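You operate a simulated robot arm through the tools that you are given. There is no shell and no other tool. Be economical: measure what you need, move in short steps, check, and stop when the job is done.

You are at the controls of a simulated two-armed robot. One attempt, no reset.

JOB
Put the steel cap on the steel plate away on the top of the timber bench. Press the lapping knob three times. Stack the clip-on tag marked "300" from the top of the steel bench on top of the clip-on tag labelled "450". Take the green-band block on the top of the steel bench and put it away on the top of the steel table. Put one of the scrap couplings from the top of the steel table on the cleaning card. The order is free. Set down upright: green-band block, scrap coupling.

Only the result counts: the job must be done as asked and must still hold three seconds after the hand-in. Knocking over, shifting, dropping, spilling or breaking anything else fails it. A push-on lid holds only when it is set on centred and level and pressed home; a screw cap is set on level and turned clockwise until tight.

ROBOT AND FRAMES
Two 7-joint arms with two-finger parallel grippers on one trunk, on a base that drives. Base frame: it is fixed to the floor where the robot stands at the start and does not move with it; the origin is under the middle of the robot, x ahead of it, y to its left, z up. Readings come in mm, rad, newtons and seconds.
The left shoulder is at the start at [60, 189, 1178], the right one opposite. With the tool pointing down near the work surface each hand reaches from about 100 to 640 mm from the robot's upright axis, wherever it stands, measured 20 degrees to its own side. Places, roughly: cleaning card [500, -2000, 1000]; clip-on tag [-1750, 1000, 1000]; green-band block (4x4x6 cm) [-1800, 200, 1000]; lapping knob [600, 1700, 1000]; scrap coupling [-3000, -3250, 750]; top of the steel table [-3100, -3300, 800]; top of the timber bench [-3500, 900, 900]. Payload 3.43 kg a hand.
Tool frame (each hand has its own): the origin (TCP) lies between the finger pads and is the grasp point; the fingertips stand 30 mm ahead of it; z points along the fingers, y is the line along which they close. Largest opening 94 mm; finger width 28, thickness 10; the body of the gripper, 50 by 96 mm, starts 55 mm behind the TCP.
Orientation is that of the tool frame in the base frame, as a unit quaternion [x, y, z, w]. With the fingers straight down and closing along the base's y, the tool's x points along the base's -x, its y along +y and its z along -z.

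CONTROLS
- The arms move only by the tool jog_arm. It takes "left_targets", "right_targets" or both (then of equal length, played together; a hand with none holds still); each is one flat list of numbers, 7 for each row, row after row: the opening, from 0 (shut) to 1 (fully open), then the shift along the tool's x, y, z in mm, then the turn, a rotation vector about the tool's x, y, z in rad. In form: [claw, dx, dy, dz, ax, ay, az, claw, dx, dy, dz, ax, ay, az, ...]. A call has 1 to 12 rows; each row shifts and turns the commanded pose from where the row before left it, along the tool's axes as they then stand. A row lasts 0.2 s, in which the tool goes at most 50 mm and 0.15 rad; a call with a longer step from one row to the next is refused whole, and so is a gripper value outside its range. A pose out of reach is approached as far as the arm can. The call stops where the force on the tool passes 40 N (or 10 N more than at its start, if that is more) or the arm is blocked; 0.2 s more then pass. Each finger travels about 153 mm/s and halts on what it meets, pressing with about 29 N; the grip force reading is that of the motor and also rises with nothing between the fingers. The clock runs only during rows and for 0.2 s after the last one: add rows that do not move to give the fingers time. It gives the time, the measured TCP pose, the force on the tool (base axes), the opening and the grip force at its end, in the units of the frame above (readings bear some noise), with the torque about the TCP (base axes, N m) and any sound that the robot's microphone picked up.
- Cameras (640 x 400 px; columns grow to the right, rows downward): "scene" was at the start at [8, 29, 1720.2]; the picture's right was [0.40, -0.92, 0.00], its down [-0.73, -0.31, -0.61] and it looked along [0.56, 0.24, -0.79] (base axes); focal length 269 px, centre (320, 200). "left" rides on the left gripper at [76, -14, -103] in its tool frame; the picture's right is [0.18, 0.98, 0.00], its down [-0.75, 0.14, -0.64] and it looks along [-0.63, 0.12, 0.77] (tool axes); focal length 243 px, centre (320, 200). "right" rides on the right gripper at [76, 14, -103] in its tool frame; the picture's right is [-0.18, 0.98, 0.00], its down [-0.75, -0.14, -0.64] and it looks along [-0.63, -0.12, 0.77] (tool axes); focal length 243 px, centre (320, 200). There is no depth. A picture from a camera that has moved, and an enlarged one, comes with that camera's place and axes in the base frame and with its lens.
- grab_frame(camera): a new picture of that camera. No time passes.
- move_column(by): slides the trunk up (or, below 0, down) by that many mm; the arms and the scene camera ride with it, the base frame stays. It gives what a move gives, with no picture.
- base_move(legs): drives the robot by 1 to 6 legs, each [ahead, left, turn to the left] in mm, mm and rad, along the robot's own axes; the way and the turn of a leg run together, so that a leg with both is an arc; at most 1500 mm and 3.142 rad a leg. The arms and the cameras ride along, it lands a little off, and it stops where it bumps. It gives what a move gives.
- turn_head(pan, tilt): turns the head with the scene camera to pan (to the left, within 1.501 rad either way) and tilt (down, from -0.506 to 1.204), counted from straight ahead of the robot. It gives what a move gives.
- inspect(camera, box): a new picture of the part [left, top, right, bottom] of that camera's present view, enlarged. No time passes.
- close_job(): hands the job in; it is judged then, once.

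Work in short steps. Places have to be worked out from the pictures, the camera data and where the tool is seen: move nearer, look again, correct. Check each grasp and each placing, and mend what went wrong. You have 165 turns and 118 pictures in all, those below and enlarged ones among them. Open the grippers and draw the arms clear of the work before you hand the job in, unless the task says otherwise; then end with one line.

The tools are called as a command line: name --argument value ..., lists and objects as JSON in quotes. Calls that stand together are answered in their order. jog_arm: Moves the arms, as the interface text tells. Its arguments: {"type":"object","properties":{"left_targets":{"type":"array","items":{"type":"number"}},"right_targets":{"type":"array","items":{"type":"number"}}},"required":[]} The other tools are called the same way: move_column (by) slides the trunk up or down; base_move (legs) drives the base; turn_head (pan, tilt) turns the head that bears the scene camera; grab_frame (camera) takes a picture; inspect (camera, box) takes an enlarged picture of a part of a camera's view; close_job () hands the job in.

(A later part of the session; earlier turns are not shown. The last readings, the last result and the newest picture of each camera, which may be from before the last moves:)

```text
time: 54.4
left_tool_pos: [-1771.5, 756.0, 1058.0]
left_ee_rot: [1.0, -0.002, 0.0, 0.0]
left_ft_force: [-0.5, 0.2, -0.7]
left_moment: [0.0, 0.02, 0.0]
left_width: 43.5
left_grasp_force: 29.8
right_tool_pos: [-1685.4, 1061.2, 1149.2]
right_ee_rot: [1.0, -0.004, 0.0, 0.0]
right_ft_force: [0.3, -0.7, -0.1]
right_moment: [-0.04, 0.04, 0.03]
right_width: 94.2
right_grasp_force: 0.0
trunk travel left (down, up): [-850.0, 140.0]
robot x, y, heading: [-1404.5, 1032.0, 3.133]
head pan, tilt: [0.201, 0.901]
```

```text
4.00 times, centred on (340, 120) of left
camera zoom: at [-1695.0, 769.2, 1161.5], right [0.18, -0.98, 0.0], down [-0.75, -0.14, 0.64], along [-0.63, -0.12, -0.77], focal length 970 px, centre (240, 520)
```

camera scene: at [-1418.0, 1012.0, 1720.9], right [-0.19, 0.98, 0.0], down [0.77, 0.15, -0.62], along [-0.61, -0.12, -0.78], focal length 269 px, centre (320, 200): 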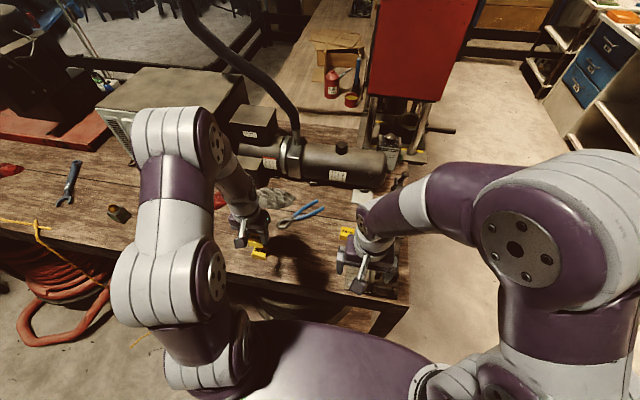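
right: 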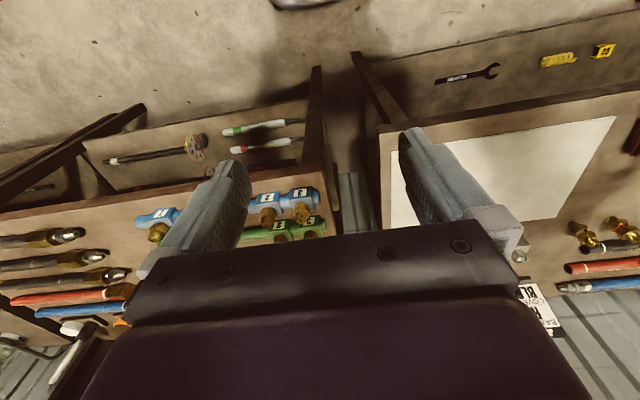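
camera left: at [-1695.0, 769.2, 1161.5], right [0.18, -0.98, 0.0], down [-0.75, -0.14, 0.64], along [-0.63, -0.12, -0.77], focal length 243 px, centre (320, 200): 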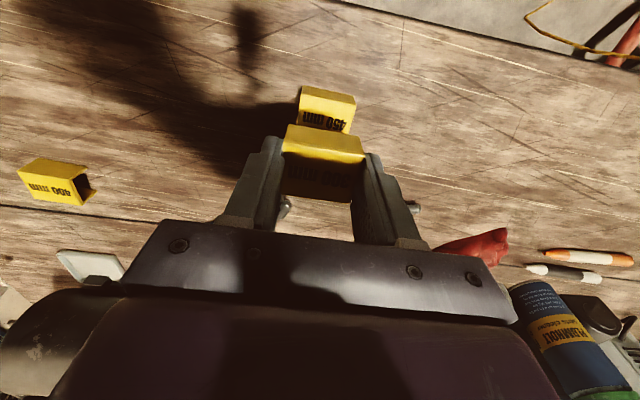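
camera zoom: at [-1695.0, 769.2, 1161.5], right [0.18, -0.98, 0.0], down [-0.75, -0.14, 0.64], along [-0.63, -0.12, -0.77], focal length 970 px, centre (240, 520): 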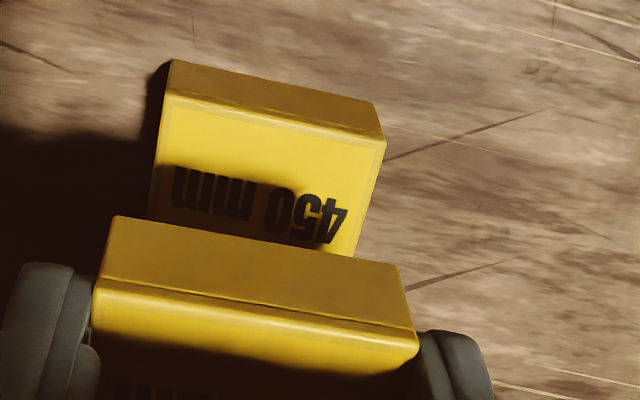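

Shift by ~5 mm in −y and 1.5 mm in +x, then lower slowly.

jog_arm --left_targets '[0.3, 1.5, 5, 20, 0, 0, 0, 0.3, 0, 0, 20, 0, 0, 0, 0.3, 0, 0, 6, 0, 0, 0, 0.3, 0, 0, 2, 0, 0, 0, 0.3, 0, 0, 2, 0, 0, 0]'

inspect --camera "left" --box '[260, 70, 420, 170]'

inspect --camera "scene" --box '[210, 210, 310, 272]'

```text
time: 55.6
left_tool_pos: [-1768.9, 748.8, 1008.2]
left_ee_rot: [1.0, -0.002, 0.0, -0.001]
left_ft_force: [0.2, -1.1, -0.3]
left_moment: [0.0, -0.02, -0.01]
left_width: 43.4
left_grasp_force: 28.6
right_tool_pos: [-1685.6, 1060.0, 1149.4]
right_ee_rot: [1.0, -0.005, 0.0, 0.0]
right_ft_force: [-0.4, -0.1, 0.3]
right_moment: [0.01, 0.0, -0.03]
right_width: 93.8
right_grasp_force: 0.1
trunk travel left (down, up): [-850.0, 140.0]
robot x, y, heading: [-1402.4, 1030.4, 3.128]
head pan, tilt: [0.201, 0.901]
```

```text
4.00 times, centred on (340, 120) of left
camera zoom: at [-1692.6, 763.1, 1112.5], right [0.18, -0.98, 0.0], down [-0.75, -0.14, 0.64], along [-0.63, -0.12, -0.77], focal length 970 px, centre (240, 520)
```

zoom: 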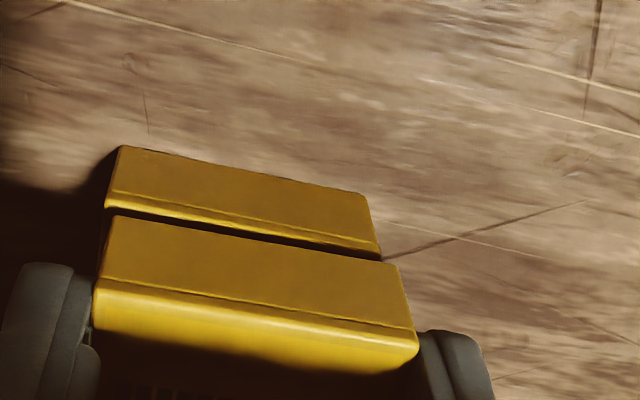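

```text
6.40 times, centred on (260, 241) of scene
camera zoom: at [-1418.0, 1011.2, 1720.9], right [-0.19, 0.98, 0.0], down [0.77, 0.15, -0.62], along [-0.61, -0.12, -0.78], focal length 1723 px, centre (704, -62)
```

zoom: 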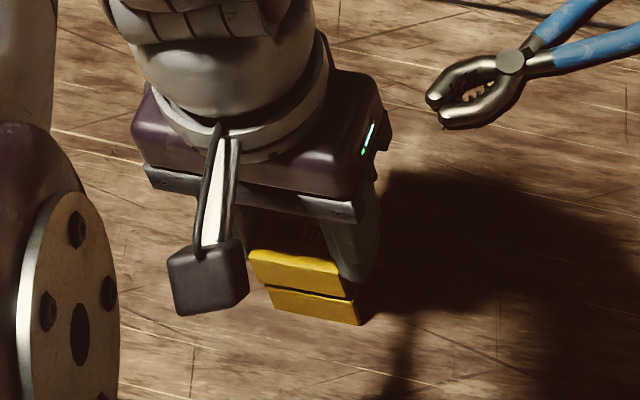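

Nearly touching and aligned within ~2 mm. Lower in 1 mm steps until contact.

jog_arm --left_targets '[0.3, -1, -2, 1, 0, 0, 0, 0.3, 0, 0, 1, 0, 0, 0, 0.3, 0, 0, 1, 0, 0, 0]'

```text
time: 56.4
left_tool_pos: [-1770.3, 752.0, 1007.0]
left_ee_rot: [1.0, -0.003, 0.0, 0.0]
left_ft_force: [-0.2, 0.1, -0.3]
left_moment: [-0.02, -0.03, 0.0]
left_width: 43.5
left_grasp_force: 28.6
right_tool_pos: [-1686.0, 1060.1, 1148.4]
right_ee_rot: [1.0, -0.004, 0.0, 0.001]
right_ft_force: [-0.2, -0.1, -0.2]
right_moment: [0.01, -0.04, -0.01]
right_width: 94.0
right_grasp_force: 0.1
trunk travel left (down, up): [-850.0, 140.0]
robot x, y, heading: [-1404.1, 1029.1, 3.136]
head pan, tilt: [0.201, 0.901]
```

jog_arm --left_targets '[0.3, 0, 0, 1, 0, 0, 0, 0.3, 0, 0, 1, 0, 0, 0, 0.3, 0, 0, 0, 0, 0, 0]'

inspect --camera "left" --box '[260, 70, 420, 170]'

```text
time: 57.2
left_tool_pos: [-1771.7, 753.4, 1004.8]
left_ee_rot: [1.0, -0.002, -0.001, 0.0]
left_ft_force: [-0.5, -0.2, 2.5]
left_moment: [-0.02, 0.03, -0.05]
left_width: 43.8
left_grasp_force: 29.1
right_tool_pos: [-1685.9, 1060.7, 1148.9]
right_ee_rot: [1.0, -0.004, -0.001, 0.0]
right_ft_force: [0.1, -0.5, -0.6]
right_moment: [0.03, 0.0, 0.0]
right_width: 93.9
right_grasp_force: 0.0
trunk travel left (down, up): [-850.0, 140.0]
robot x, y, heading: [-1403.4, 1022.8, 3.133]
head pan, tilt: [0.201, 0.901]
```

```text
4.00 times, centred on (340, 120) of left
camera zoom: at [-1693.7, 765.5, 1107.7], right [0.18, -0.98, 0.0], down [-0.75, -0.14, 0.64], along [-0.63, -0.12, -0.77], focal length 970 px, centre (240, 520)
```

zoom: 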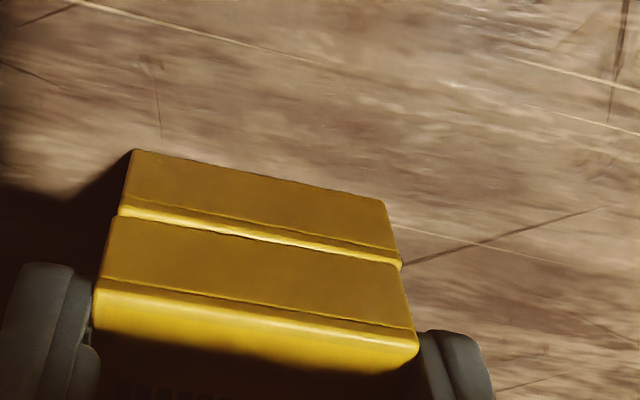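

Contact made and stacked squarely. Release slightly, then lift away and check.

jog_arm --left_targets '[0.55, 0, 0, 0, 0, 0, 0, 0.6, 0, 0, 0, 0, 0, 0, 0.6, 0, 0, -20, 0, 0, 0, 0.6, 0, 0, -40, 0, 0, 0, 0.6, 0, 0, -40, 0, 0, 0]'

inspect --camera "left" --box '[220, 50, 460, 200]'

```text
time: 58.4
left_tool_pos: [-1768.5, 751.6, 1105.8]
left_ee_rot: [1.0, -0.003, 0.0, 0.0]
left_ft_force: [0.0, 0.5, 0.2]
left_moment: [0.01, 0.02, -0.03]
left_width: 56.4
left_grasp_force: 0.1
right_tool_pos: [-1685.7, 1060.8, 1149.9]
right_ee_rot: [1.0, -0.004, -0.001, 0.0]
right_ft_force: [0.2, 0.0, 0.3]
right_moment: [0.01, 0.01, -0.02]
right_width: 94.2
right_grasp_force: 0.0
trunk travel left (down, up): [-850.0, 140.0]
robot x, y, heading: [-1401.2, 1031.1, 3.133]
head pan, tilt: [0.201, 0.901]
```

```text
2.67 times, centred on (340, 125) of left
camera zoom: at [-1691.9, 765.6, 1207.9], right [0.18, -0.98, 0.0], down [-0.75, -0.14, 0.64], along [-0.63, -0.12, -0.77], focal length 647 px, centre (267, 400)
```

zoom: 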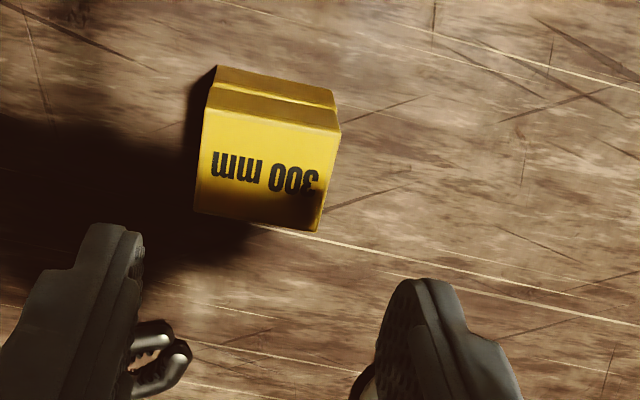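

Stack is good. The green-band block is likely the one at about [-1824,201]. Raise the hand and strafe left.

jog_arm --left_targets '[1, 0, 0, -45, 0, 0, 0]'

base_move --legs '[[0, 550, 0.008]]'

grab_frame --camera "left"

grab_frame --camera "scene"

```text
time: 58.8
left_tool_pos: [-1768.0, 753.1, 1150.6]
left_ee_rot: [1.0, -0.002, 0.0, 0.0]
left_ft_force: [0.5, 0.2, -0.5]
left_moment: [-0.04, -0.04, 0.0]
left_width: 94.0
left_grasp_force: 0.1
right_tool_pos: [-1685.6, 1061.8, 1149.2]
right_ee_rot: [1.0, -0.004, -0.001, 0.0]
right_ft_force: [0.1, 0.9, 0.8]
right_moment: [-0.04, 0.03, 0.03]
right_width: 94.1
right_grasp_force: 0.0
trunk travel left (down, up): [-850.0, 140.0]
robot x, y, heading: [-1404.3, 1030.0, 3.135]
head pan, tilt: [0.201, 0.901]
```

```text
time: 62.1
left_tool_pos: [-1770.8, 185.1, 1149.8]
left_ee_rot: [1.0, 0.002, 0.0, 0.0]
left_ft_force: [-0.1, 0.1, -0.8]
left_moment: [0.02, 0.0, -0.01]
left_width: 93.9
left_grasp_force: 0.0
right_tool_pos: [-1688.4, 494.1, 1149.9]
right_ee_rot: [1.0, 0.0, 0.0, 0.0]
right_ft_force: [0.7, -0.7, -0.8]
right_moment: [0.02, -0.03, 0.01]
right_width: 93.7
right_grasp_force: 0.1
trunk travel left (down, up): [-850.0, 140.0]
robot x, y, heading: [-1403.9, 465.7, 3.14]
head pan, tilt: [0.201, 0.901]
```

```text
80 pictures are left
camera left: at [-1693.3, 199.1, 1252.3], right [0.19, -0.98, 0.0], down [-0.75, -0.14, 0.64], along [-0.63, -0.12, -0.77], focal length 243 px, centre (320, 200)
```

left: 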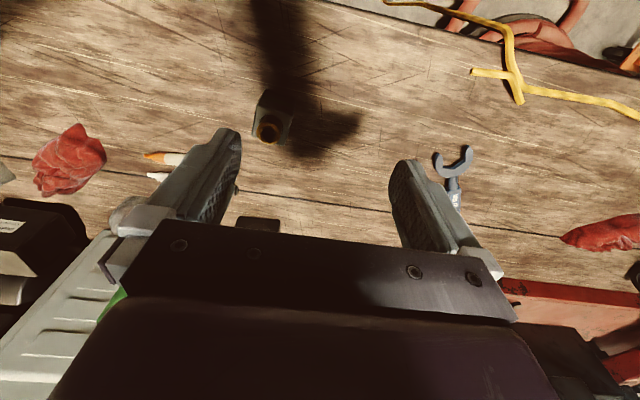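

```text
79 pictures are left
camera scene: at [-1420.0, 447.0, 1720.9], right [-0.2, 0.98, 0.0], down [0.77, 0.16, -0.62], along [-0.61, -0.12, -0.78], focal length 269 px, centre (320, 200)
```

scene: 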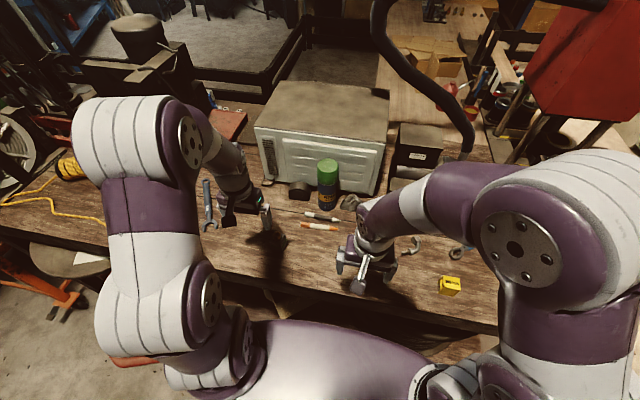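

Inspect the block.

inspect --camera "left" --box '[225, 70, 337, 140]'

inspect --camera "scene" --box '[160, 170, 320, 270]'

```text
5.71 times, centred on (281, 105) of left
camera zoom: at [-1693.3, 199.1, 1252.3], right [0.19, -0.98, 0.0], down [-0.75, -0.14, 0.64], along [-0.63, -0.12, -0.77], focal length 1386 px, centre (543, 743)
```

zoom: 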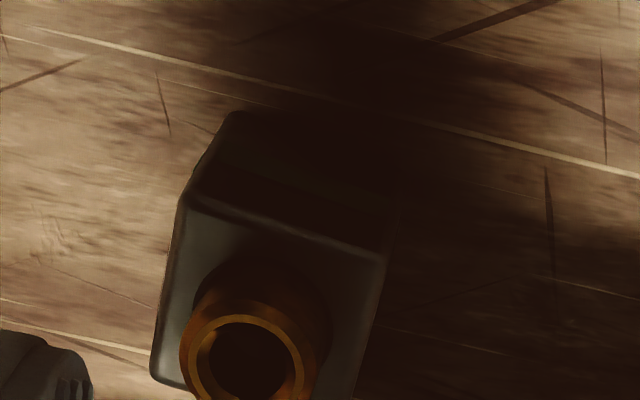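

```text
4.00 times, centred on (240, 220) of scene
camera zoom: at [-1420.0, 447.0, 1720.9], right [-0.2, 0.98, 0.0], down [0.77, 0.16, -0.62], along [-0.61, -0.12, -0.78], focal length 1077 px, centre (640, 120)
```

zoom: 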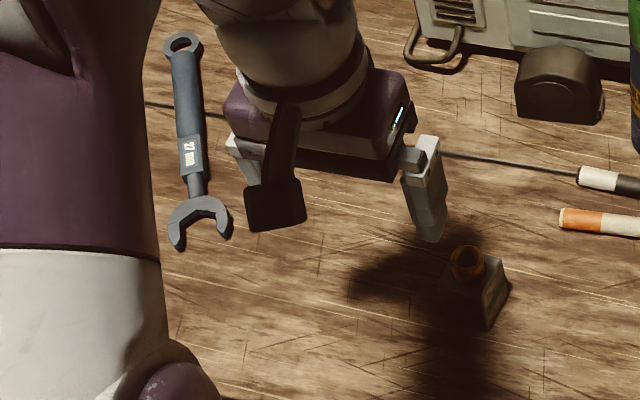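

Block with brass socket; centre ≈ [-1815,231]. Move above it and look again.

jog_arm --left_targets '[0.8, -22, -23, 28, 0, 0, 0, 0.8, -22, -23, 28, 0, 0, 0, 0.8, 0, 0, 30, 0, 0, 0, 0.8, 0, 0, 0, 0, 0, 0]'

grab_frame --camera "left"

```text
time: 63.1
left_tool_pos: [-1816.1, 231.1, 1063.7]
left_ee_rot: [1.0, 0.002, 0.0, 0.0]
left_ft_force: [-0.1, -0.2, -0.2]
left_moment: [0.0, -0.01, 0.01]
left_width: 75.4
left_grasp_force: 0.1
right_tool_pos: [-1689.3, 493.3, 1149.3]
right_ee_rot: [1.0, 0.0, 0.0, -0.001]
right_ft_force: [-0.9, -0.6, -0.6]
right_moment: [-0.02, -0.02, 0.0]
right_width: 94.1
right_grasp_force: 0.0
trunk travel left (down, up): [-850.0, 140.0]
robot x, y, heading: [-1405.3, 461.3, 3.143]
head pan, tilt: [0.201, 0.901]
```

```text
76 pictures are left
camera left: at [-1738.7, 245.1, 1166.7], right [0.19, -0.98, 0.0], down [-0.75, -0.14, 0.64], along [-0.63, -0.12, -0.77], focal length 243 px, centre (320, 200)
```

left: 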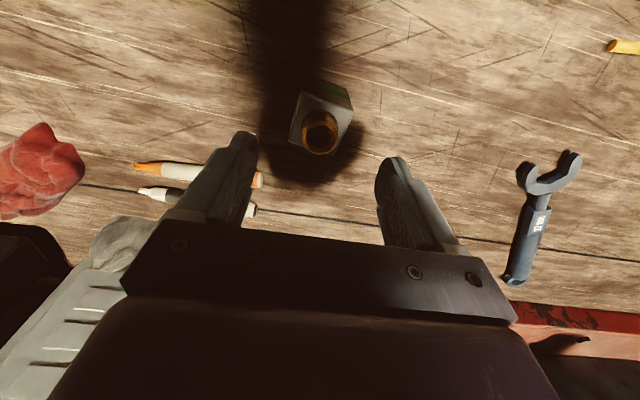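

inspect --camera "left" --box '[270, 70, 382, 140]'

```text
5.71 times, centred on (326, 105) of left
camera zoom: at [-1738.7, 245.1, 1166.7], right [0.19, -0.98, 0.0], down [-0.75, -0.14, 0.64], along [-0.63, -0.12, -0.77], focal length 1386 px, centre (286, 743)
```

zoom: 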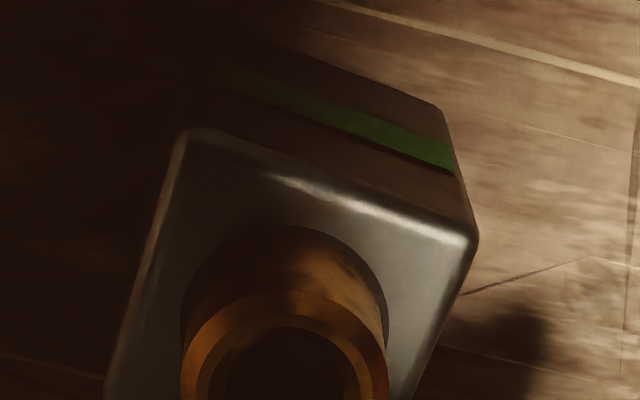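

Block body 40 mm, top z≈982, yaw ≈0.145; centre matches the TCP. Rotate and descend, then grip.

jog_arm --left_targets '[0.75, 0, 0, 0, 0, 0, 0.145, 0.75, 0, 0, 30, 0, 0, 0, 0.75, 0, 0, 30, 0, 0, 0, 0.75, 0, 0, 20, 0, 0, 0, 0.75, 0, 0, 0, 0, 0, 0, 0.4, 0, 0, 0, 0, 0, 0, 0.3, 0, 0, 0, 0, 0, 0, 0.3, 0, 0, 0, 0, 0, 0]'

grab_frame --camera "left"

```text
time: 64.9
left_tool_pos: [-1814.1, 229.3, 983.3]
left_ee_rot: [0.998, -0.07, 0.001, -0.001]
left_ft_force: [0.3, 1.4, 0.2]
left_moment: [0.02, 0.11, -0.05]
left_width: 44.3
left_grasp_force: 28.6
right_tool_pos: [-1689.0, 494.3, 1149.9]
right_ee_rot: [1.0, 0.001, 0.0, 0.0]
right_ft_force: [-0.4, -0.2, -0.1]
right_moment: [0.01, -0.01, 0.01]
right_width: 93.7
right_grasp_force: 0.0
trunk travel left (down, up): [-850.0, 140.0]
robot x, y, heading: [-1405.3, 461.5, 3.144]
head pan, tilt: [0.201, 0.901]
```

```text
74 pictures are left
camera left: at [-1736.1, 233.0, 1085.8], right [0.04, -1.0, 0.0], down [-0.77, -0.03, 0.64], along [-0.64, -0.03, -0.77], focal length 243 px, centre (320, 200)
```

left: 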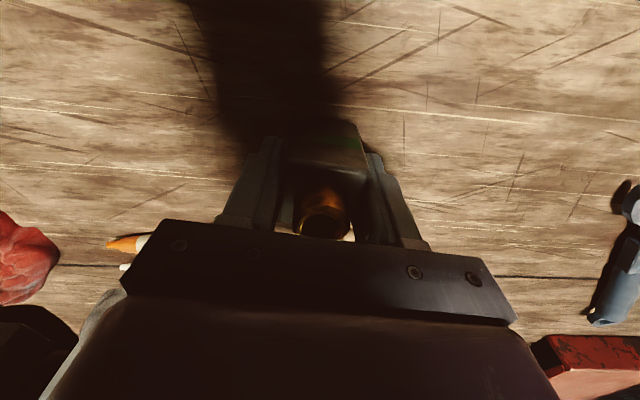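

Gripped. Lift and check.

jog_arm --left_targets '[0.3, 0, 0, -30, 0, 0, 0, 0.3, 0, 0, -45, 0, 0, 0, 0.3, 0, 0, -45, 0, 0, 0, 0.3, 0, 0, -40, 0, 0, 0, 0.3, 0, 0, 0, 0, 0, 0]'

grab_frame --camera "scene"

inspect --camera "scene" --box '[200, 160, 320, 235]'

```text
time: 66.1
left_tool_pos: [-1816.3, 227.9, 1143.9]
left_ee_rot: [0.998, -0.07, 0.0, 0.0]
left_ft_force: [0.7, 0.4, -5.7]
left_moment: [0.05, -0.01, 0.01]
left_width: 44.7
left_grasp_force: 29.1
right_tool_pos: [-1689.5, 491.6, 1149.0]
right_ee_rot: [1.0, 0.0, 0.0, 0.0]
right_ft_force: [0.3, -0.8, 0.5]
right_moment: [-0.02, -0.01, 0.01]
right_width: 93.9
right_grasp_force: 0.1
trunk travel left (down, up): [-850.0, 140.0]
robot x, y, heading: [-1405.0, 462.9, 3.14]
head pan, tilt: [0.201, 0.901]
```

```text
73 pictures are left
camera scene: at [-1421.3, 445.6, 1720.9], right [-0.2, 0.98, 0.0], down [0.77, 0.16, -0.62], along [-0.61, -0.12, -0.78], focal length 269 px, centre (320, 200)
```

scene: 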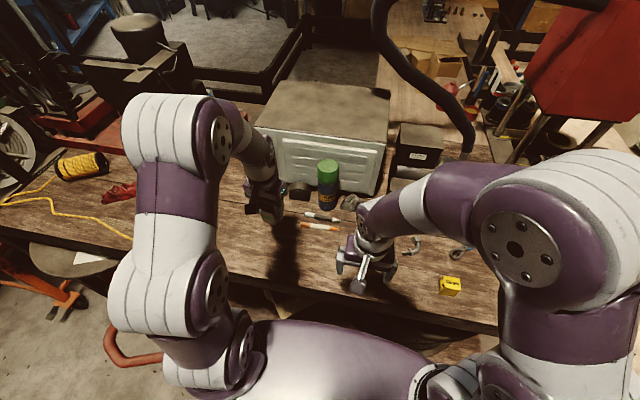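

```text
5.33 times, centred on (260, 198) of scene
camera zoom: at [-1421.3, 445.6, 1720.9], right [-0.2, 0.98, 0.0], down [0.77, 0.16, -0.62], along [-0.61, -0.12, -0.78], focal length 1436 px, centre (640, 213)
```

zoom: 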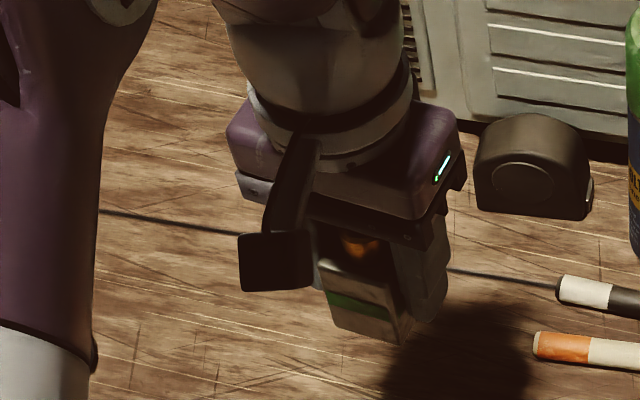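

Block held (5.7 N). Back out, turn to face −y, drive down the aisle and look for the way to the steel table.

base_move --legs '[[-850, 0, 0], [0, 0, 1.571], [1300, 0, 0]]'

turn_head --pan -0.4 --tilt 0.3

grab_frame --camera "scene"

```text
time: 80.3
left_tool_pos: [-346.8, -1218.0, 1142.5]
left_ee_rot: [0.757, 0.653, -0.001, 0.0]
left_ft_force: [0.1, -0.3, -6.2]
left_moment: [-0.02, 0.02, 0.02]
left_width: 44.4
left_grasp_force: 28.9
right_tool_pos: [-608.8, -1088.3, 1148.4]
right_ee_rot: [0.71, 0.704, 0.0, 0.0]
right_ft_force: [-1.1, -0.6, -1.4]
right_moment: [0.02, 0.01, -0.01]
right_width: 94.2
right_grasp_force: 0.2
trunk travel left (down, up): [-850.0, 140.0]
robot x, y, heading: [-575.4, -806.7, -1.58]
head pan, tilt: [0.201, 0.901]
```

```text
time: 81.3
left_tool_pos: [-345.4, -1217.0, 1143.8]
left_ee_rot: [0.757, 0.653, 0.001, 0.0]
left_ft_force: [0.4, 0.1, -4.8]
left_moment: [-0.03, -0.03, -0.01]
left_width: 44.2
left_grasp_force: 29.2
right_tool_pos: [-608.4, -1089.2, 1149.0]
right_ee_rot: [0.71, 0.704, 0.0, 0.0]
right_ft_force: [0.1, -1.2, 0.3]
right_moment: [0.04, 0.02, -0.02]
right_width: 93.7
right_grasp_force: 0.2
trunk travel left (down, up): [-850.0, 140.0]
robot x, y, heading: [-573.3, -807.0, -1.582]
head pan, tilt: [-0.4, 0.3]
```

```text
71 pictures are left
camera scene: at [-612.7, -832.3, 1773.1], right [-0.92, 0.4, 0.0], down [0.12, 0.27, -0.95], along [-0.38, -0.88, -0.3], focal length 269 px, centre (320, 200)
```

scene: 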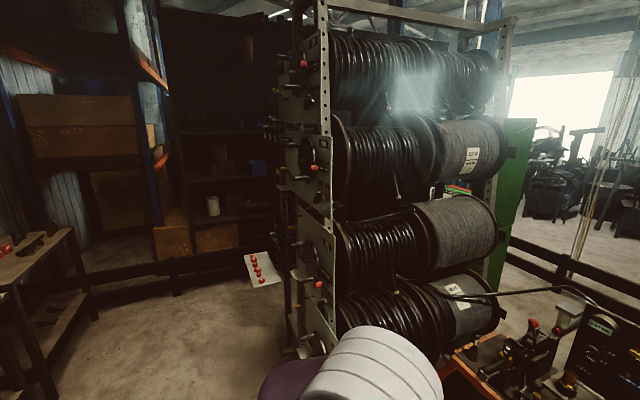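

Aisle left of the rack is free. Drive on and look to the right (−x).

base_move --legs '[[1450, 0, 0.01]]'

turn_head --pan -0.9 --tilt 0.35

grab_frame --camera "scene"

turn_head --pan 0.9 --tilt 0.5

grab_frame --camera "scene"

```text
time: 88.5
left_tool_pos: [-346.2, -2653.8, 1143.8]
left_ee_rot: [0.754, 0.657, 0.0, 0.0]
left_ft_force: [0.9, 0.0, -6.3]
left_moment: [-0.05, -0.02, 0.01]
left_width: 44.3
left_grasp_force: 28.9
right_tool_pos: [-612.2, -2528.8, 1148.9]
right_ee_rot: [0.706, 0.708, 0.0, 0.0]
right_ft_force: [0.6, -0.1, 0.2]
right_moment: [0.02, -0.01, 0.02]
right_width: 94.1
right_grasp_force: 0.1
trunk travel left (down, up): [-850.0, 140.0]
robot x, y, heading: [-581.0, -2244.5, -1.569]
head pan, tilt: [-0.4, 0.3]
```

```text
time: 89.4
left_tool_pos: [-347.1, -2655.0, 1143.3]
left_ee_rot: [0.754, 0.657, 0.0, 0.0]
left_ft_force: [-0.3, 0.4, -5.8]
left_moment: [-0.04, -0.04, 0.02]
left_width: 44.4
left_grasp_force: 29.2
right_tool_pos: [-611.4, -2529.0, 1149.8]
right_ee_rot: [0.706, 0.708, 0.0, 0.0]
right_ft_force: [0.8, 0.1, -0.2]
right_moment: [0.01, 0.0, -0.03]
right_width: 93.8
right_grasp_force: 0.1
trunk travel left (down, up): [-850.0, 140.0]
robot x, y, heading: [-583.8, -2244.3, -1.569]
head pan, tilt: [-0.901, 0.351]
```

```text
70 pictures are left
camera scene: at [-653.9, -2243.4, 1768.5], right [-0.62, 0.78, 0.0], down [0.27, 0.21, -0.94], along [-0.73, -0.58, -0.34], focal length 269 px, centre (320, 200)
```

scene: 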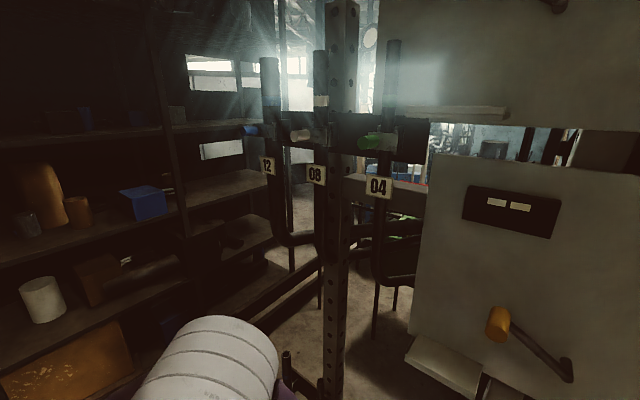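

```text
time: 91.2
left_tool_pos: [-347.4, -2654.0, 1143.2]
left_ee_rot: [0.755, 0.656, 0.0, -0.001]
left_ft_force: [-0.2, -0.4, -5.3]
left_moment: [0.0, -0.02, 0.02]
left_width: 44.5
left_grasp_force: 28.8
right_tool_pos: [-610.8, -2527.9, 1149.0]
right_ee_rot: [0.707, 0.708, 0.001, 0.0]
right_ft_force: [0.4, 0.2, -0.1]
right_moment: [0.0, -0.01, 0.01]
right_width: 93.9
right_grasp_force: 0.0
trunk travel left (down, up): [-850.0, 140.0]
robot x, y, heading: [-581.3, -2244.9, -1.567]
head pan, tilt: [0.901, 0.499]
```

```text
69 pictures are left
camera scene: at [-509.8, -2241.9, 1754.8], right [-0.62, -0.78, 0.0], down [-0.38, 0.3, -0.88], along [0.69, -0.54, -0.48], focal length 269 px, centre (320, 200)
```

scene: 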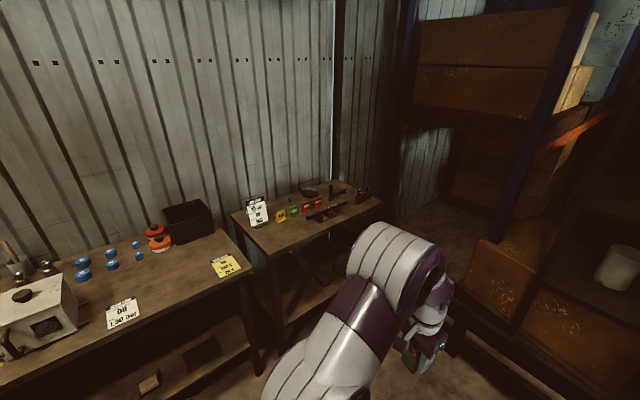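

Read the two cards on this bench.

inspect --camera "scene" --box '[80, 230, 260, 342]'

base_move --legs '[[250, 250, 0]]'

turn_head --pan -1.2 --tilt 0.4

grab_frame --camera "scene"

```text
3.56 times, centred on (170, 286) of scene
camera zoom: at [-509.8, -2241.9, 1754.8], right [-0.62, -0.78, 0.0], down [-0.38, 0.3, -0.88], along [0.69, -0.54, -0.48], focal length 957 px, centre (853, -106)
```

zoom: 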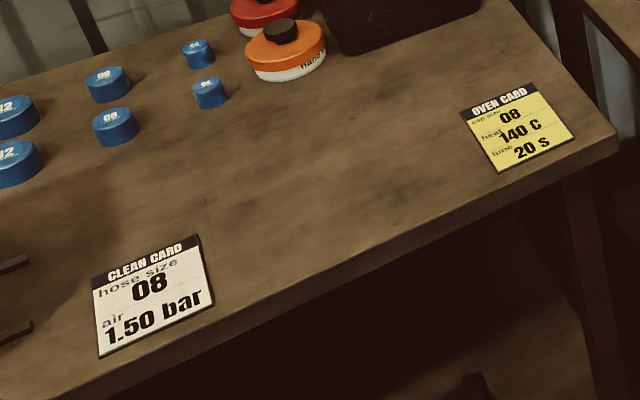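

```text
time: 93.5
left_tool_pos: [-95.3, -2903.7, 1144.3]
left_ee_rot: [0.755, 0.656, 0.0, 0.0]
left_ft_force: [-0.1, 0.7, -5.5]
left_moment: [0.0, 0.01, 0.0]
left_width: 44.5
left_grasp_force: 28.7
right_tool_pos: [-359.2, -2776.4, 1148.3]
right_ee_rot: [0.706, 0.708, 0.0, 0.0]
right_ft_force: [0.6, -0.2, -0.1]
right_moment: [0.01, 0.02, 0.0]
right_width: 94.2
right_grasp_force: 0.0
trunk travel left (down, up): [-850.0, 140.0]
robot x, y, heading: [-325.5, -2496.2, -1.573]
head pan, tilt: [0.901, 0.499]
```

```text
time: 95.5
left_tool_pos: [-94.5, -2902.6, 1142.2]
left_ee_rot: [0.755, 0.656, 0.001, 0.0]
left_ft_force: [-0.3, 0.8, -5.8]
left_moment: [-0.01, 0.04, 0.02]
left_width: 44.3
left_grasp_force: 28.8
right_tool_pos: [-358.4, -2777.4, 1149.3]
right_ee_rot: [0.707, 0.708, 0.0, 0.0]
right_ft_force: [-0.2, -0.3, 0.6]
right_moment: [-0.01, 0.01, 0.01]
right_width: 94.1
right_grasp_force: 0.1
trunk travel left (down, up): [-850.0, 140.0]
robot x, y, heading: [-324.8, -2490.0, -1.568]
head pan, tilt: [-1.201, 0.4]
```

```text
67 pictures are left
camera scene: at [-414.6, -2468.1, 1763.9], right [-0.36, 0.93, 0.0], down [0.36, 0.14, -0.92], along [-0.86, -0.33, -0.39], focal length 269 px, centre (320, 200)
```

scene: 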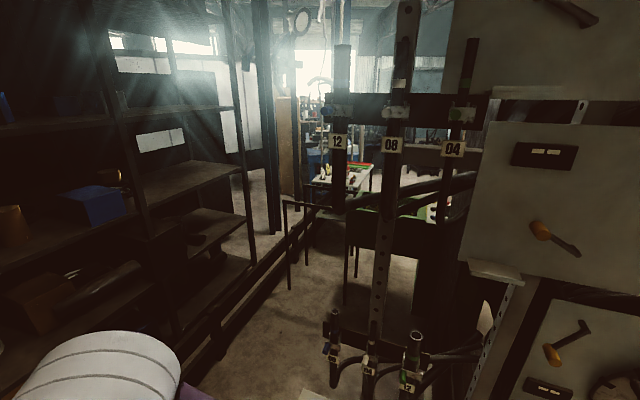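

The steel table (with red/green/white items) is beyond the rack at ≈[-3350,-3283]; a dark frame stands at ≈[-2200..-2600,-2900..-3450]. Go to y≈-3200, face −x, look again.

base_move --legs '[[680, 0, 0], [0, 0, -1.571], [150, 0, 0]]'

turn_head --pan 0 --tilt 0.4

grab_frame --camera "scene"

```text
time: 104.0
left_tool_pos: [-883.5, -3417.5, 1143.5]
left_ee_rot: [0.998, -0.063, 0.0, -0.001]
left_ft_force: [-0.7, -0.6, -5.2]
left_moment: [-0.03, 0.03, -0.01]
left_width: 44.3
left_grasp_force: 29.1
right_tool_pos: [-760.9, -3150.0, 1150.1]
right_ee_rot: [1.0, 0.008, -0.001, 0.0]
right_ft_force: [0.2, 0.4, -1.4]
right_moment: [-0.03, -0.01, 0.02]
right_width: 93.9
right_grasp_force: 0.1
trunk travel left (down, up): [-850.0, 140.0]
robot x, y, heading: [-478.0, -3178.4, -3.128]
head pan, tilt: [-1.201, 0.4]
```

```text
time: 105.4
left_tool_pos: [-887.0, -3415.8, 1142.1]
left_ee_rot: [0.998, -0.063, 0.0, 0.0]
left_ft_force: [-0.6, -0.2, -6.1]
left_moment: [-0.03, -0.01, -0.03]
left_width: 44.4
left_grasp_force: 28.7
right_tool_pos: [-764.8, -3151.8, 1149.2]
right_ee_rot: [1.0, 0.008, 0.0, 0.001]
right_ft_force: [-0.2, 0.1, -0.1]
right_moment: [-0.01, 0.01, -0.01]
right_width: 94.3
right_grasp_force: 0.0
trunk travel left (down, up): [-850.0, 140.0]
robot x, y, heading: [-481.4, -3176.5, -3.128]
head pan, tilt: [0.0, 0.4]
```

```text
66 pictures are left
camera scene: at [-513.9, -3179.7, 1763.9], right [-0.01, 1.0, 0.0], down [0.39, 0.01, -0.92], along [-0.92, -0.01, -0.39], focal length 269 px, centre (320, 200)
```

scene: 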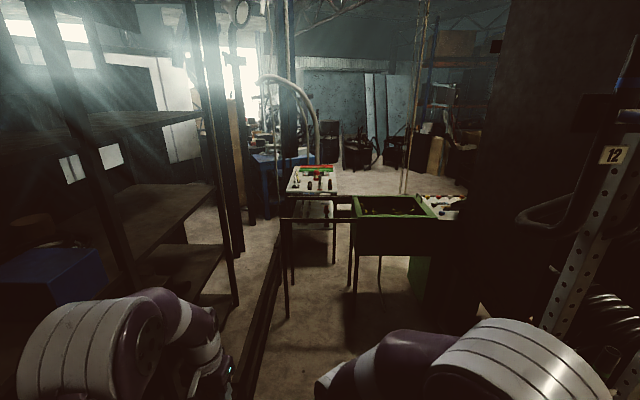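

A green bin and frame block the way from here, so the steel table must be reached from the west. First, the hex part on the white plate on the starting bench may be the cap; drive back there and look.

base_move --legs '[[-50, 0, 0], [0, 0, -1.58], [1500, 0, 0], [1500, 0, 0]]'

turn_head --pan -1.0 --tilt 0.5

grab_frame --camera "scene"

```text
time: 124.1
left_tool_pos: [-715.2, 218.7, 1142.5]
left_ee_rot: [-0.666, 0.746, -0.001, -0.001]
left_ft_force: [0.5, -0.3, -5.0]
left_moment: [0.02, 0.0, 0.0]
left_width: 44.5
left_grasp_force: 29.5
right_tool_pos: [-447.5, 100.2, 1149.9]
right_ee_rot: [0.717, -0.697, 0.0, 0.001]
right_ft_force: [-0.2, 0.2, 0.6]
right_moment: [0.0, 0.02, 0.0]
right_width: 94.0
right_grasp_force: 0.0
trunk travel left (down, up): [-850.0, 140.0]
robot x, y, heading: [-470.9, -182.3, 1.599]
head pan, tilt: [0.0, 0.4]
```

```text
time: 125.4
left_tool_pos: [-714.7, 219.2, 1141.9]
left_ee_rot: [-0.667, 0.745, 0.0, -0.001]
left_ft_force: [-0.1, -1.1, -5.5]
left_moment: [0.04, 0.0, -0.01]
left_width: 44.6
left_grasp_force: 28.7
right_tool_pos: [-448.3, 101.2, 1150.2]
right_ee_rot: [0.717, -0.697, 0.0, 0.001]
right_ft_force: [0.3, -0.1, 0.2]
right_moment: [-0.02, 0.01, -0.02]
right_width: 94.0
right_grasp_force: 0.0
trunk travel left (down, up): [-850.0, 140.0]
robot x, y, heading: [-470.6, -184.2, 1.598]
head pan, tilt: [-1.0, 0.499]
```

```text
65 pictures are left
camera scene: at [-395.0, -193.0, 1754.8], right [0.56, -0.83, 0.0], down [-0.39, -0.27, -0.88], along [0.72, 0.5, -0.48], focal length 269 px, centre (320, 200)
```

scene: 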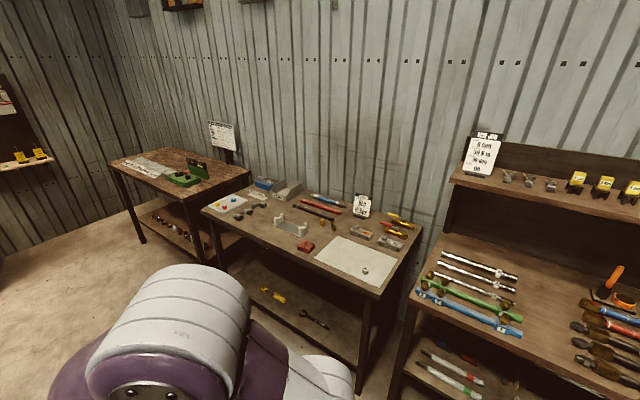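

inspect --camera "scene" --box '[200, 170, 424, 310]'

inspect --camera "scene" --box '[320, 225, 416, 285]'

```text
2.86 times, centred on (312, 240) of scene
camera zoom: at [-395.0, -193.0, 1754.8], right [0.56, -0.83, 0.0], down [-0.39, -0.27, -0.88], along [0.72, 0.5, -0.48], focal length 769 px, centre (343, 86)
```

zoom: 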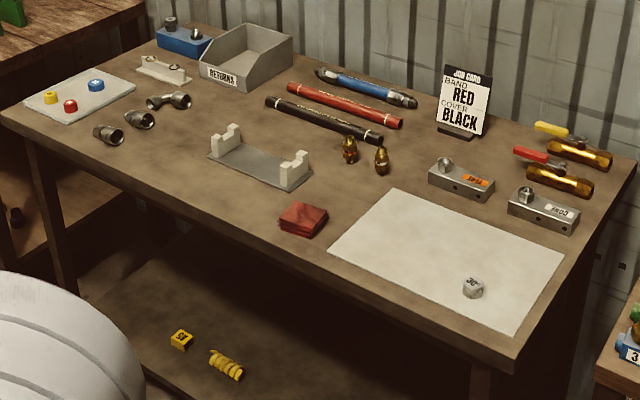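

```text
6.67 times, centred on (368, 255) of scene
camera zoom: at [-395.0, -193.0, 1754.8], right [0.56, -0.83, 0.0], down [-0.39, -0.27, -0.88], along [0.72, 0.5, -0.48], focal length 1795 px, centre (0, -167)
```

zoom: 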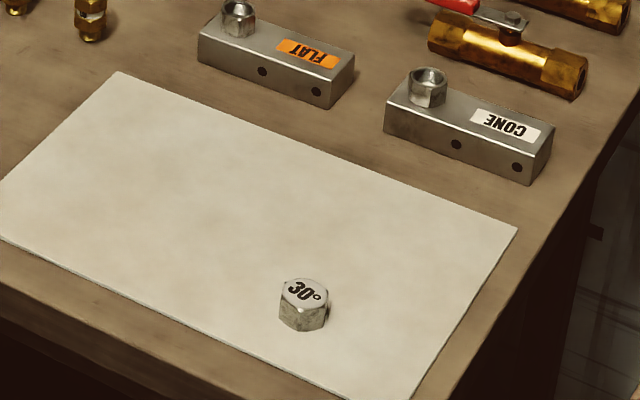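

The 30° hex on the white mat is a candidate but not certain. Check other stations on the way: drive up the aisle and look at the white bench and the first table.

base_move --legs '[[1300, 0, 0]]'

turn_head --pan 0.5 --tilt 0.45

grab_frame --camera "scene"

turn_head --pan -0.9 --tilt 0.5

inspect --camera "scene" --box '[100, 80, 540, 355]'

```text
time: 132.1
left_tool_pos: [-730.6, 1551.5, 1142.8]
left_ee_rot: [-0.659, 0.752, -0.001, 0.0]
left_ft_force: [-0.7, -0.2, -6.2]
left_moment: [0.01, 0.01, -0.01]
left_width: 44.5
left_grasp_force: 29.1
right_tool_pos: [-464.7, 1426.9, 1148.5]
right_ee_rot: [0.71, -0.705, 0.0, 0.0]
right_ft_force: [0.1, 0.2, -0.5]
right_moment: [0.02, 0.03, 0.03]
right_width: 93.7
right_grasp_force: 0.1
trunk travel left (down, up): [-850.0, 140.0]
robot x, y, heading: [-497.8, 1143.8, 1.578]
head pan, tilt: [-1.0, 0.499]
```

```text
time: 133.7
left_tool_pos: [-728.9, 1550.4, 1143.0]
left_ee_rot: [-0.658, 0.753, 0.0, -0.001]
left_ft_force: [-0.2, -0.7, -5.6]
left_moment: [0.02, -0.01, -0.01]
left_width: 44.5
left_grasp_force: 29.2
right_tool_pos: [-464.5, 1427.3, 1148.5]
right_ee_rot: [0.71, -0.704, -0.001, 0.0]
right_ft_force: [0.6, 0.5, 0.6]
right_moment: [-0.01, -0.01, -0.03]
right_width: 93.9
right_grasp_force: 0.0
trunk travel left (down, up): [-850.0, 140.0]
robot x, y, heading: [-495.2, 1139.3, 1.578]
head pan, tilt: [0.499, 0.45]
```

```text
62 pictures are left
camera scene: at [-539.4, 1162.4, 1759.2], right [0.88, 0.48, 0.0], down [0.21, -0.38, -0.9], along [-0.44, 0.79, -0.44], focal length 269 px, centre (320, 200)
```

scene: 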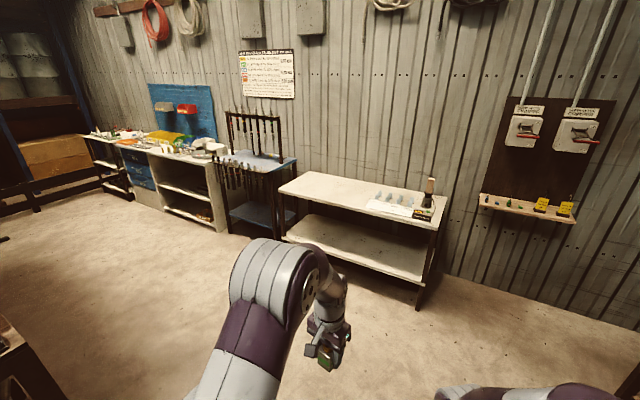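

```text
time: 135.2
left_tool_pos: [-729.9, 1551.1, 1143.1]
left_ee_rot: [-0.659, 0.752, -0.001, -0.001]
left_ft_force: [1.1, 0.5, -5.8]
left_moment: [0.01, 0.02, 0.03]
left_width: 44.1
left_grasp_force: 29.7
right_tool_pos: [-464.7, 1427.4, 1148.8]
right_ee_rot: [0.709, -0.705, 0.0, -0.001]
right_ft_force: [-1.3, 0.0, 0.2]
right_moment: [-0.02, -0.03, 0.0]
right_width: 94.3
right_grasp_force: 0.1
trunk travel left (down, up): [-850.0, 140.0]
robot x, y, heading: [-495.6, 1139.7, 1.581]
head pan, tilt: [-0.901, 0.499]
```

```text
1.45 times, centred on (320, 218) of scene
camera zoom: at [-424.0, 1139.2, 1754.8], right [0.63, -0.78, 0.0], down [-0.37, -0.3, -0.88], along [0.68, 0.55, -0.48], focal length 392 px, centre (320, 174)
```

zoom: 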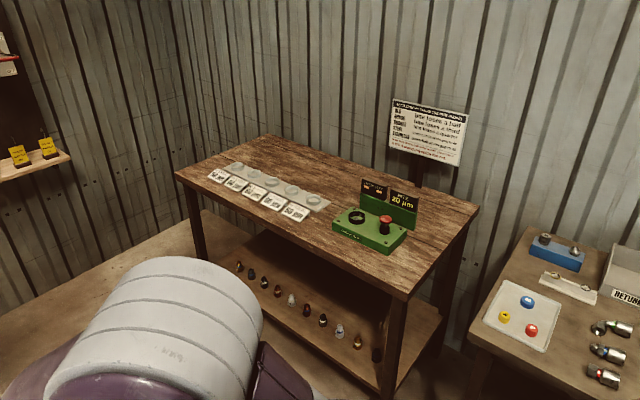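

Nothing steel there. Head west along the corridor at y≈1650 and look at both sides.

base_move --legs '[[480, 0, 0], [0, 0, 1.565], [1500, 0, 0]]'

turn_head --pan -0.9 --tilt 0.45

grab_frame --camera "scene"

turn_head --pan 0.6 --tilt 0.5

grab_frame --camera "scene"

```text
time: 148.9
left_tool_pos: [-2403.9, 1385.5, 1143.9]
left_ee_rot: [0.997, -0.074, 0.001, 0.0]
left_ft_force: [0.2, -0.1, -5.3]
left_moment: [-0.01, 0.01, -0.01]
left_width: 44.3
left_grasp_force: 29.3
right_tool_pos: [-2277.7, 1649.0, 1149.3]
right_ee_rot: [1.0, -0.002, 0.0, 0.0]
right_ft_force: [0.5, 0.0, 0.2]
right_moment: [-0.03, -0.04, 0.01]
right_width: 94.2
right_grasp_force: 0.1
trunk travel left (down, up): [-850.0, 140.0]
robot x, y, heading: [-1995.6, 1614.9, 3.134]
head pan, tilt: [-0.901, 0.499]
```

```text
time: 149.5
left_tool_pos: [-2406.2, 1386.0, 1144.2]
left_ee_rot: [0.997, -0.074, 0.001, -0.001]
left_ft_force: [0.5, -0.5, -5.1]
left_moment: [0.04, -0.02, -0.02]
left_width: 44.4
left_grasp_force: 28.7
right_tool_pos: [-2278.4, 1649.3, 1149.4]
right_ee_rot: [1.0, -0.003, 0.0, 0.0]
right_ft_force: [-0.3, -1.1, -0.4]
right_moment: [0.02, 0.01, -0.04]
right_width: 94.1
right_grasp_force: 0.0
trunk travel left (down, up): [-850.0, 140.0]
robot x, y, heading: [-1993.8, 1613.4, 3.139]
head pan, tilt: [-0.901, 0.45]
```

```text
60 pictures are left
camera scene: at [-1992.3, 1687.1, 1759.2], right [0.79, 0.62, 0.0], down [0.27, -0.34, -0.9], along [-0.55, 0.71, -0.44], focal length 269 px, centre (320, 200)
```

scene: 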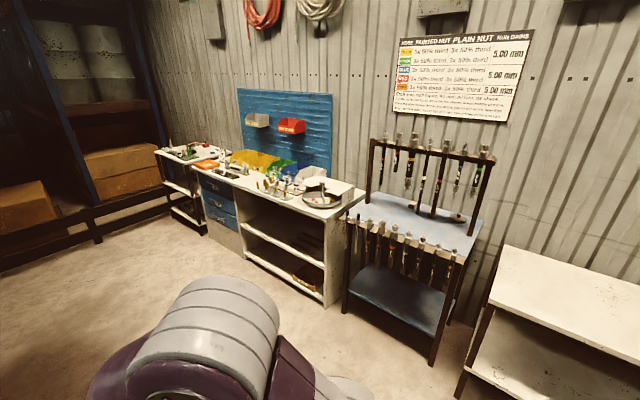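

```text
time: 151.1
left_tool_pos: [-2404.2, 1385.3, 1140.9]
left_ee_rot: [0.997, -0.073, 0.001, 0.0]
left_ft_force: [-0.2, 0.0, -6.1]
left_moment: [-0.01, -0.02, -0.02]
left_width: 44.6
left_grasp_force: 29.4
right_tool_pos: [-2278.3, 1648.7, 1149.2]
right_ee_rot: [1.0, -0.003, 0.0, 0.001]
right_ft_force: [0.7, -0.7, 0.5]
right_moment: [-0.03, 0.01, -0.03]
right_width: 94.0
right_grasp_force: 0.2
trunk travel left (down, up): [-850.0, 140.0]
robot x, y, heading: [-1994.0, 1617.3, 3.14]
head pan, tilt: [0.6, 0.499]
```

```text
59 pictures are left
camera scene: at [-2010.9, 1563.8, 1754.7], right [-0.56, 0.83, 0.0], down [0.4, 0.27, -0.88], along [-0.73, -0.49, -0.48], focal length 269 px, centre (320, 200)
```

scene: 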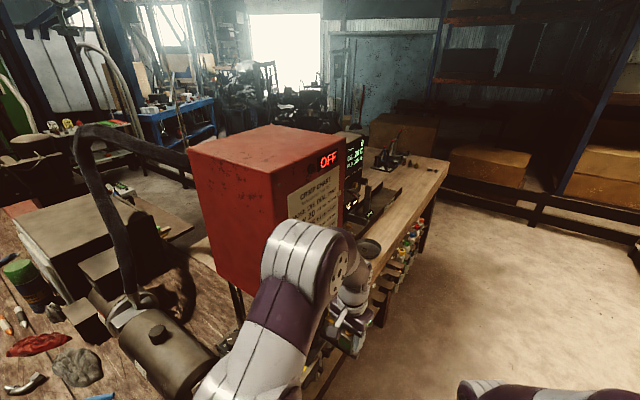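

Strafe away from the crimper, drive on west, and inspect the parts bench on the north side.

base_move --legs '[[0, -450, 0], [1000, 0, 0]]'

turn_head --pan -1.3 --tilt 0.5

inspect --camera "scene" --box '[140, 90, 540, 340]'

turn_head --pan 0.8 --tilt 0.5

grab_frame --camera "scene"

```text
time: 158.5
left_tool_pos: [-3380.5, 1828.5, 1142.1]
left_ee_rot: [0.997, -0.071, 0.0, 0.0]
left_ft_force: [1.1, -0.1, -7.2]
left_moment: [0.01, -0.05, 0.02]
left_width: 44.2
left_grasp_force: 29.3
right_tool_pos: [-3254.3, 2092.9, 1150.1]
right_ee_rot: [1.0, 0.001, 0.0, 0.0]
right_ft_force: [0.3, 0.3, 0.1]
right_moment: [0.0, 0.0, 0.0]
right_width: 94.2
right_grasp_force: 0.0
trunk travel left (down, up): [-850.0, 140.0]
robot x, y, heading: [-2970.7, 2062.9, -3.141]
head pan, tilt: [0.6, 0.499]
```

```text
time: 160.4
left_tool_pos: [-3380.6, 1829.6, 1144.8]
left_ee_rot: [0.998, -0.07, 0.001, 0.0]
left_ft_force: [-0.3, 0.1, -6.0]
left_moment: [-0.02, -0.03, 0.01]
left_width: 44.3
left_grasp_force: 28.8
right_tool_pos: [-3254.3, 2092.2, 1150.0]
right_ee_rot: [1.0, 0.001, 0.0, 0.0]
right_ft_force: [0.8, -0.1, 0.2]
right_moment: [-0.01, 0.02, -0.03]
right_width: 94.0
right_grasp_force: 0.1
trunk travel left (down, up): [-850.0, 140.0]
robot x, y, heading: [-2969.7, 2063.8, -3.14]
head pan, tilt: [-1.3, 0.499]
```

```text
1.60 times, centred on (340, 215) of scene
camera zoom: at [-2936.8, 2148.9, 1754.8], right [0.96, 0.27, 0.0], down [0.13, -0.46, -0.88], along [-0.24, 0.85, -0.48], focal length 431 px, centre (288, 176)
```

zoom: 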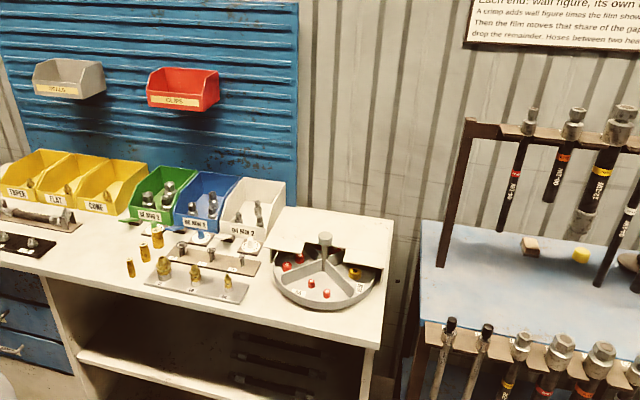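

```text
time: 162.4
left_tool_pos: [-3380.6, 1830.6, 1143.2]
left_ee_rot: [0.998, -0.069, 0.0, 0.0]
left_ft_force: [-0.6, -0.1, -6.0]
left_moment: [0.0, 0.01, 0.0]
left_width: 44.5
left_grasp_force: 28.5
right_tool_pos: [-3254.5, 2093.8, 1149.5]
right_ee_rot: [1.0, 0.001, 0.0, 0.0]
right_ft_force: [-0.9, 0.7, 0.2]
right_moment: [0.02, 0.0, -0.01]
right_width: 94.2
right_grasp_force: 0.1
trunk travel left (down, up): [-850.0, 140.0]
robot x, y, heading: [-2967.3, 2062.9, -3.139]
head pan, tilt: [0.799, 0.499]
```

```text
57 pictures are left
camera scene: at [-2975.7, 1996.0, 1754.7], right [-0.72, 0.7, 0.0], down [0.33, 0.34, -0.88], along [-0.61, -0.63, -0.48], focal length 269 px, centre (320, 200)
```

scene: 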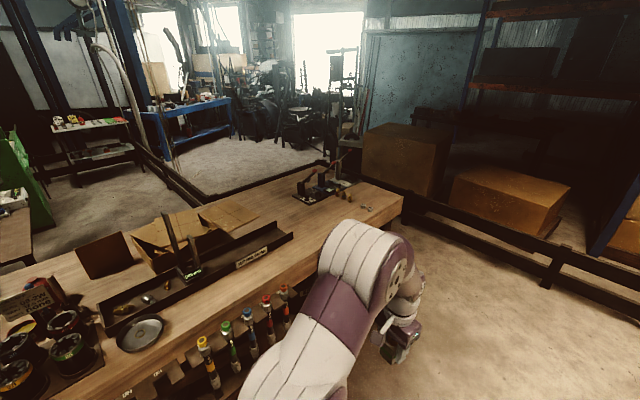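

Look at the left end of the parts bench and next table from here.

turn_head --pan -0.85 --tilt 0.5

inspect --camera "scene" --box '[140, 90, 540, 340]'

```text
time: 164.1
left_tool_pos: [-3380.0, 1828.8, 1142.1]
left_ee_rot: [0.998, -0.07, 0.001, 0.0]
left_ft_force: [0.5, 0.5, -5.0]
left_moment: [0.0, -0.02, 0.01]
left_width: 44.4
left_grasp_force: 28.6
right_tool_pos: [-3255.1, 2093.3, 1149.7]
right_ee_rot: [1.0, 0.001, 0.0, 0.0]
right_ft_force: [-0.4, -0.5, 0.3]
right_moment: [-0.03, 0.04, 0.0]
right_width: 93.9
right_grasp_force: 0.1
trunk travel left (down, up): [-850.0, 140.0]
robot x, y, heading: [-2973.5, 2063.2, -3.137]
head pan, tilt: [-0.85, 0.499]
```

```text
1.60 times, centred on (340, 215) of scene
camera zoom: at [-2972.4, 2129.5, 1754.8], right [0.75, 0.66, 0.0], down [0.32, -0.36, -0.88], along [-0.58, 0.66, -0.48], focal length 431 px, centre (288, 176)
```

zoom: 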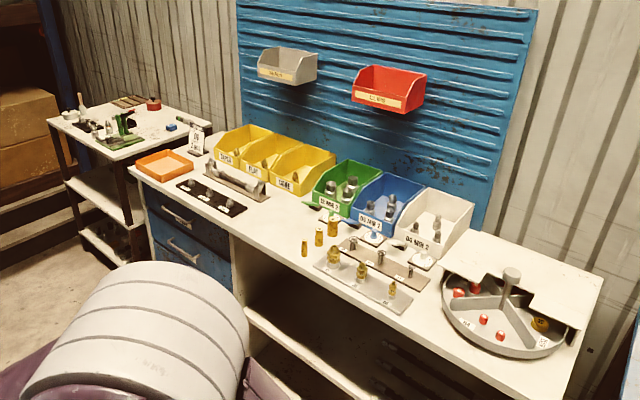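

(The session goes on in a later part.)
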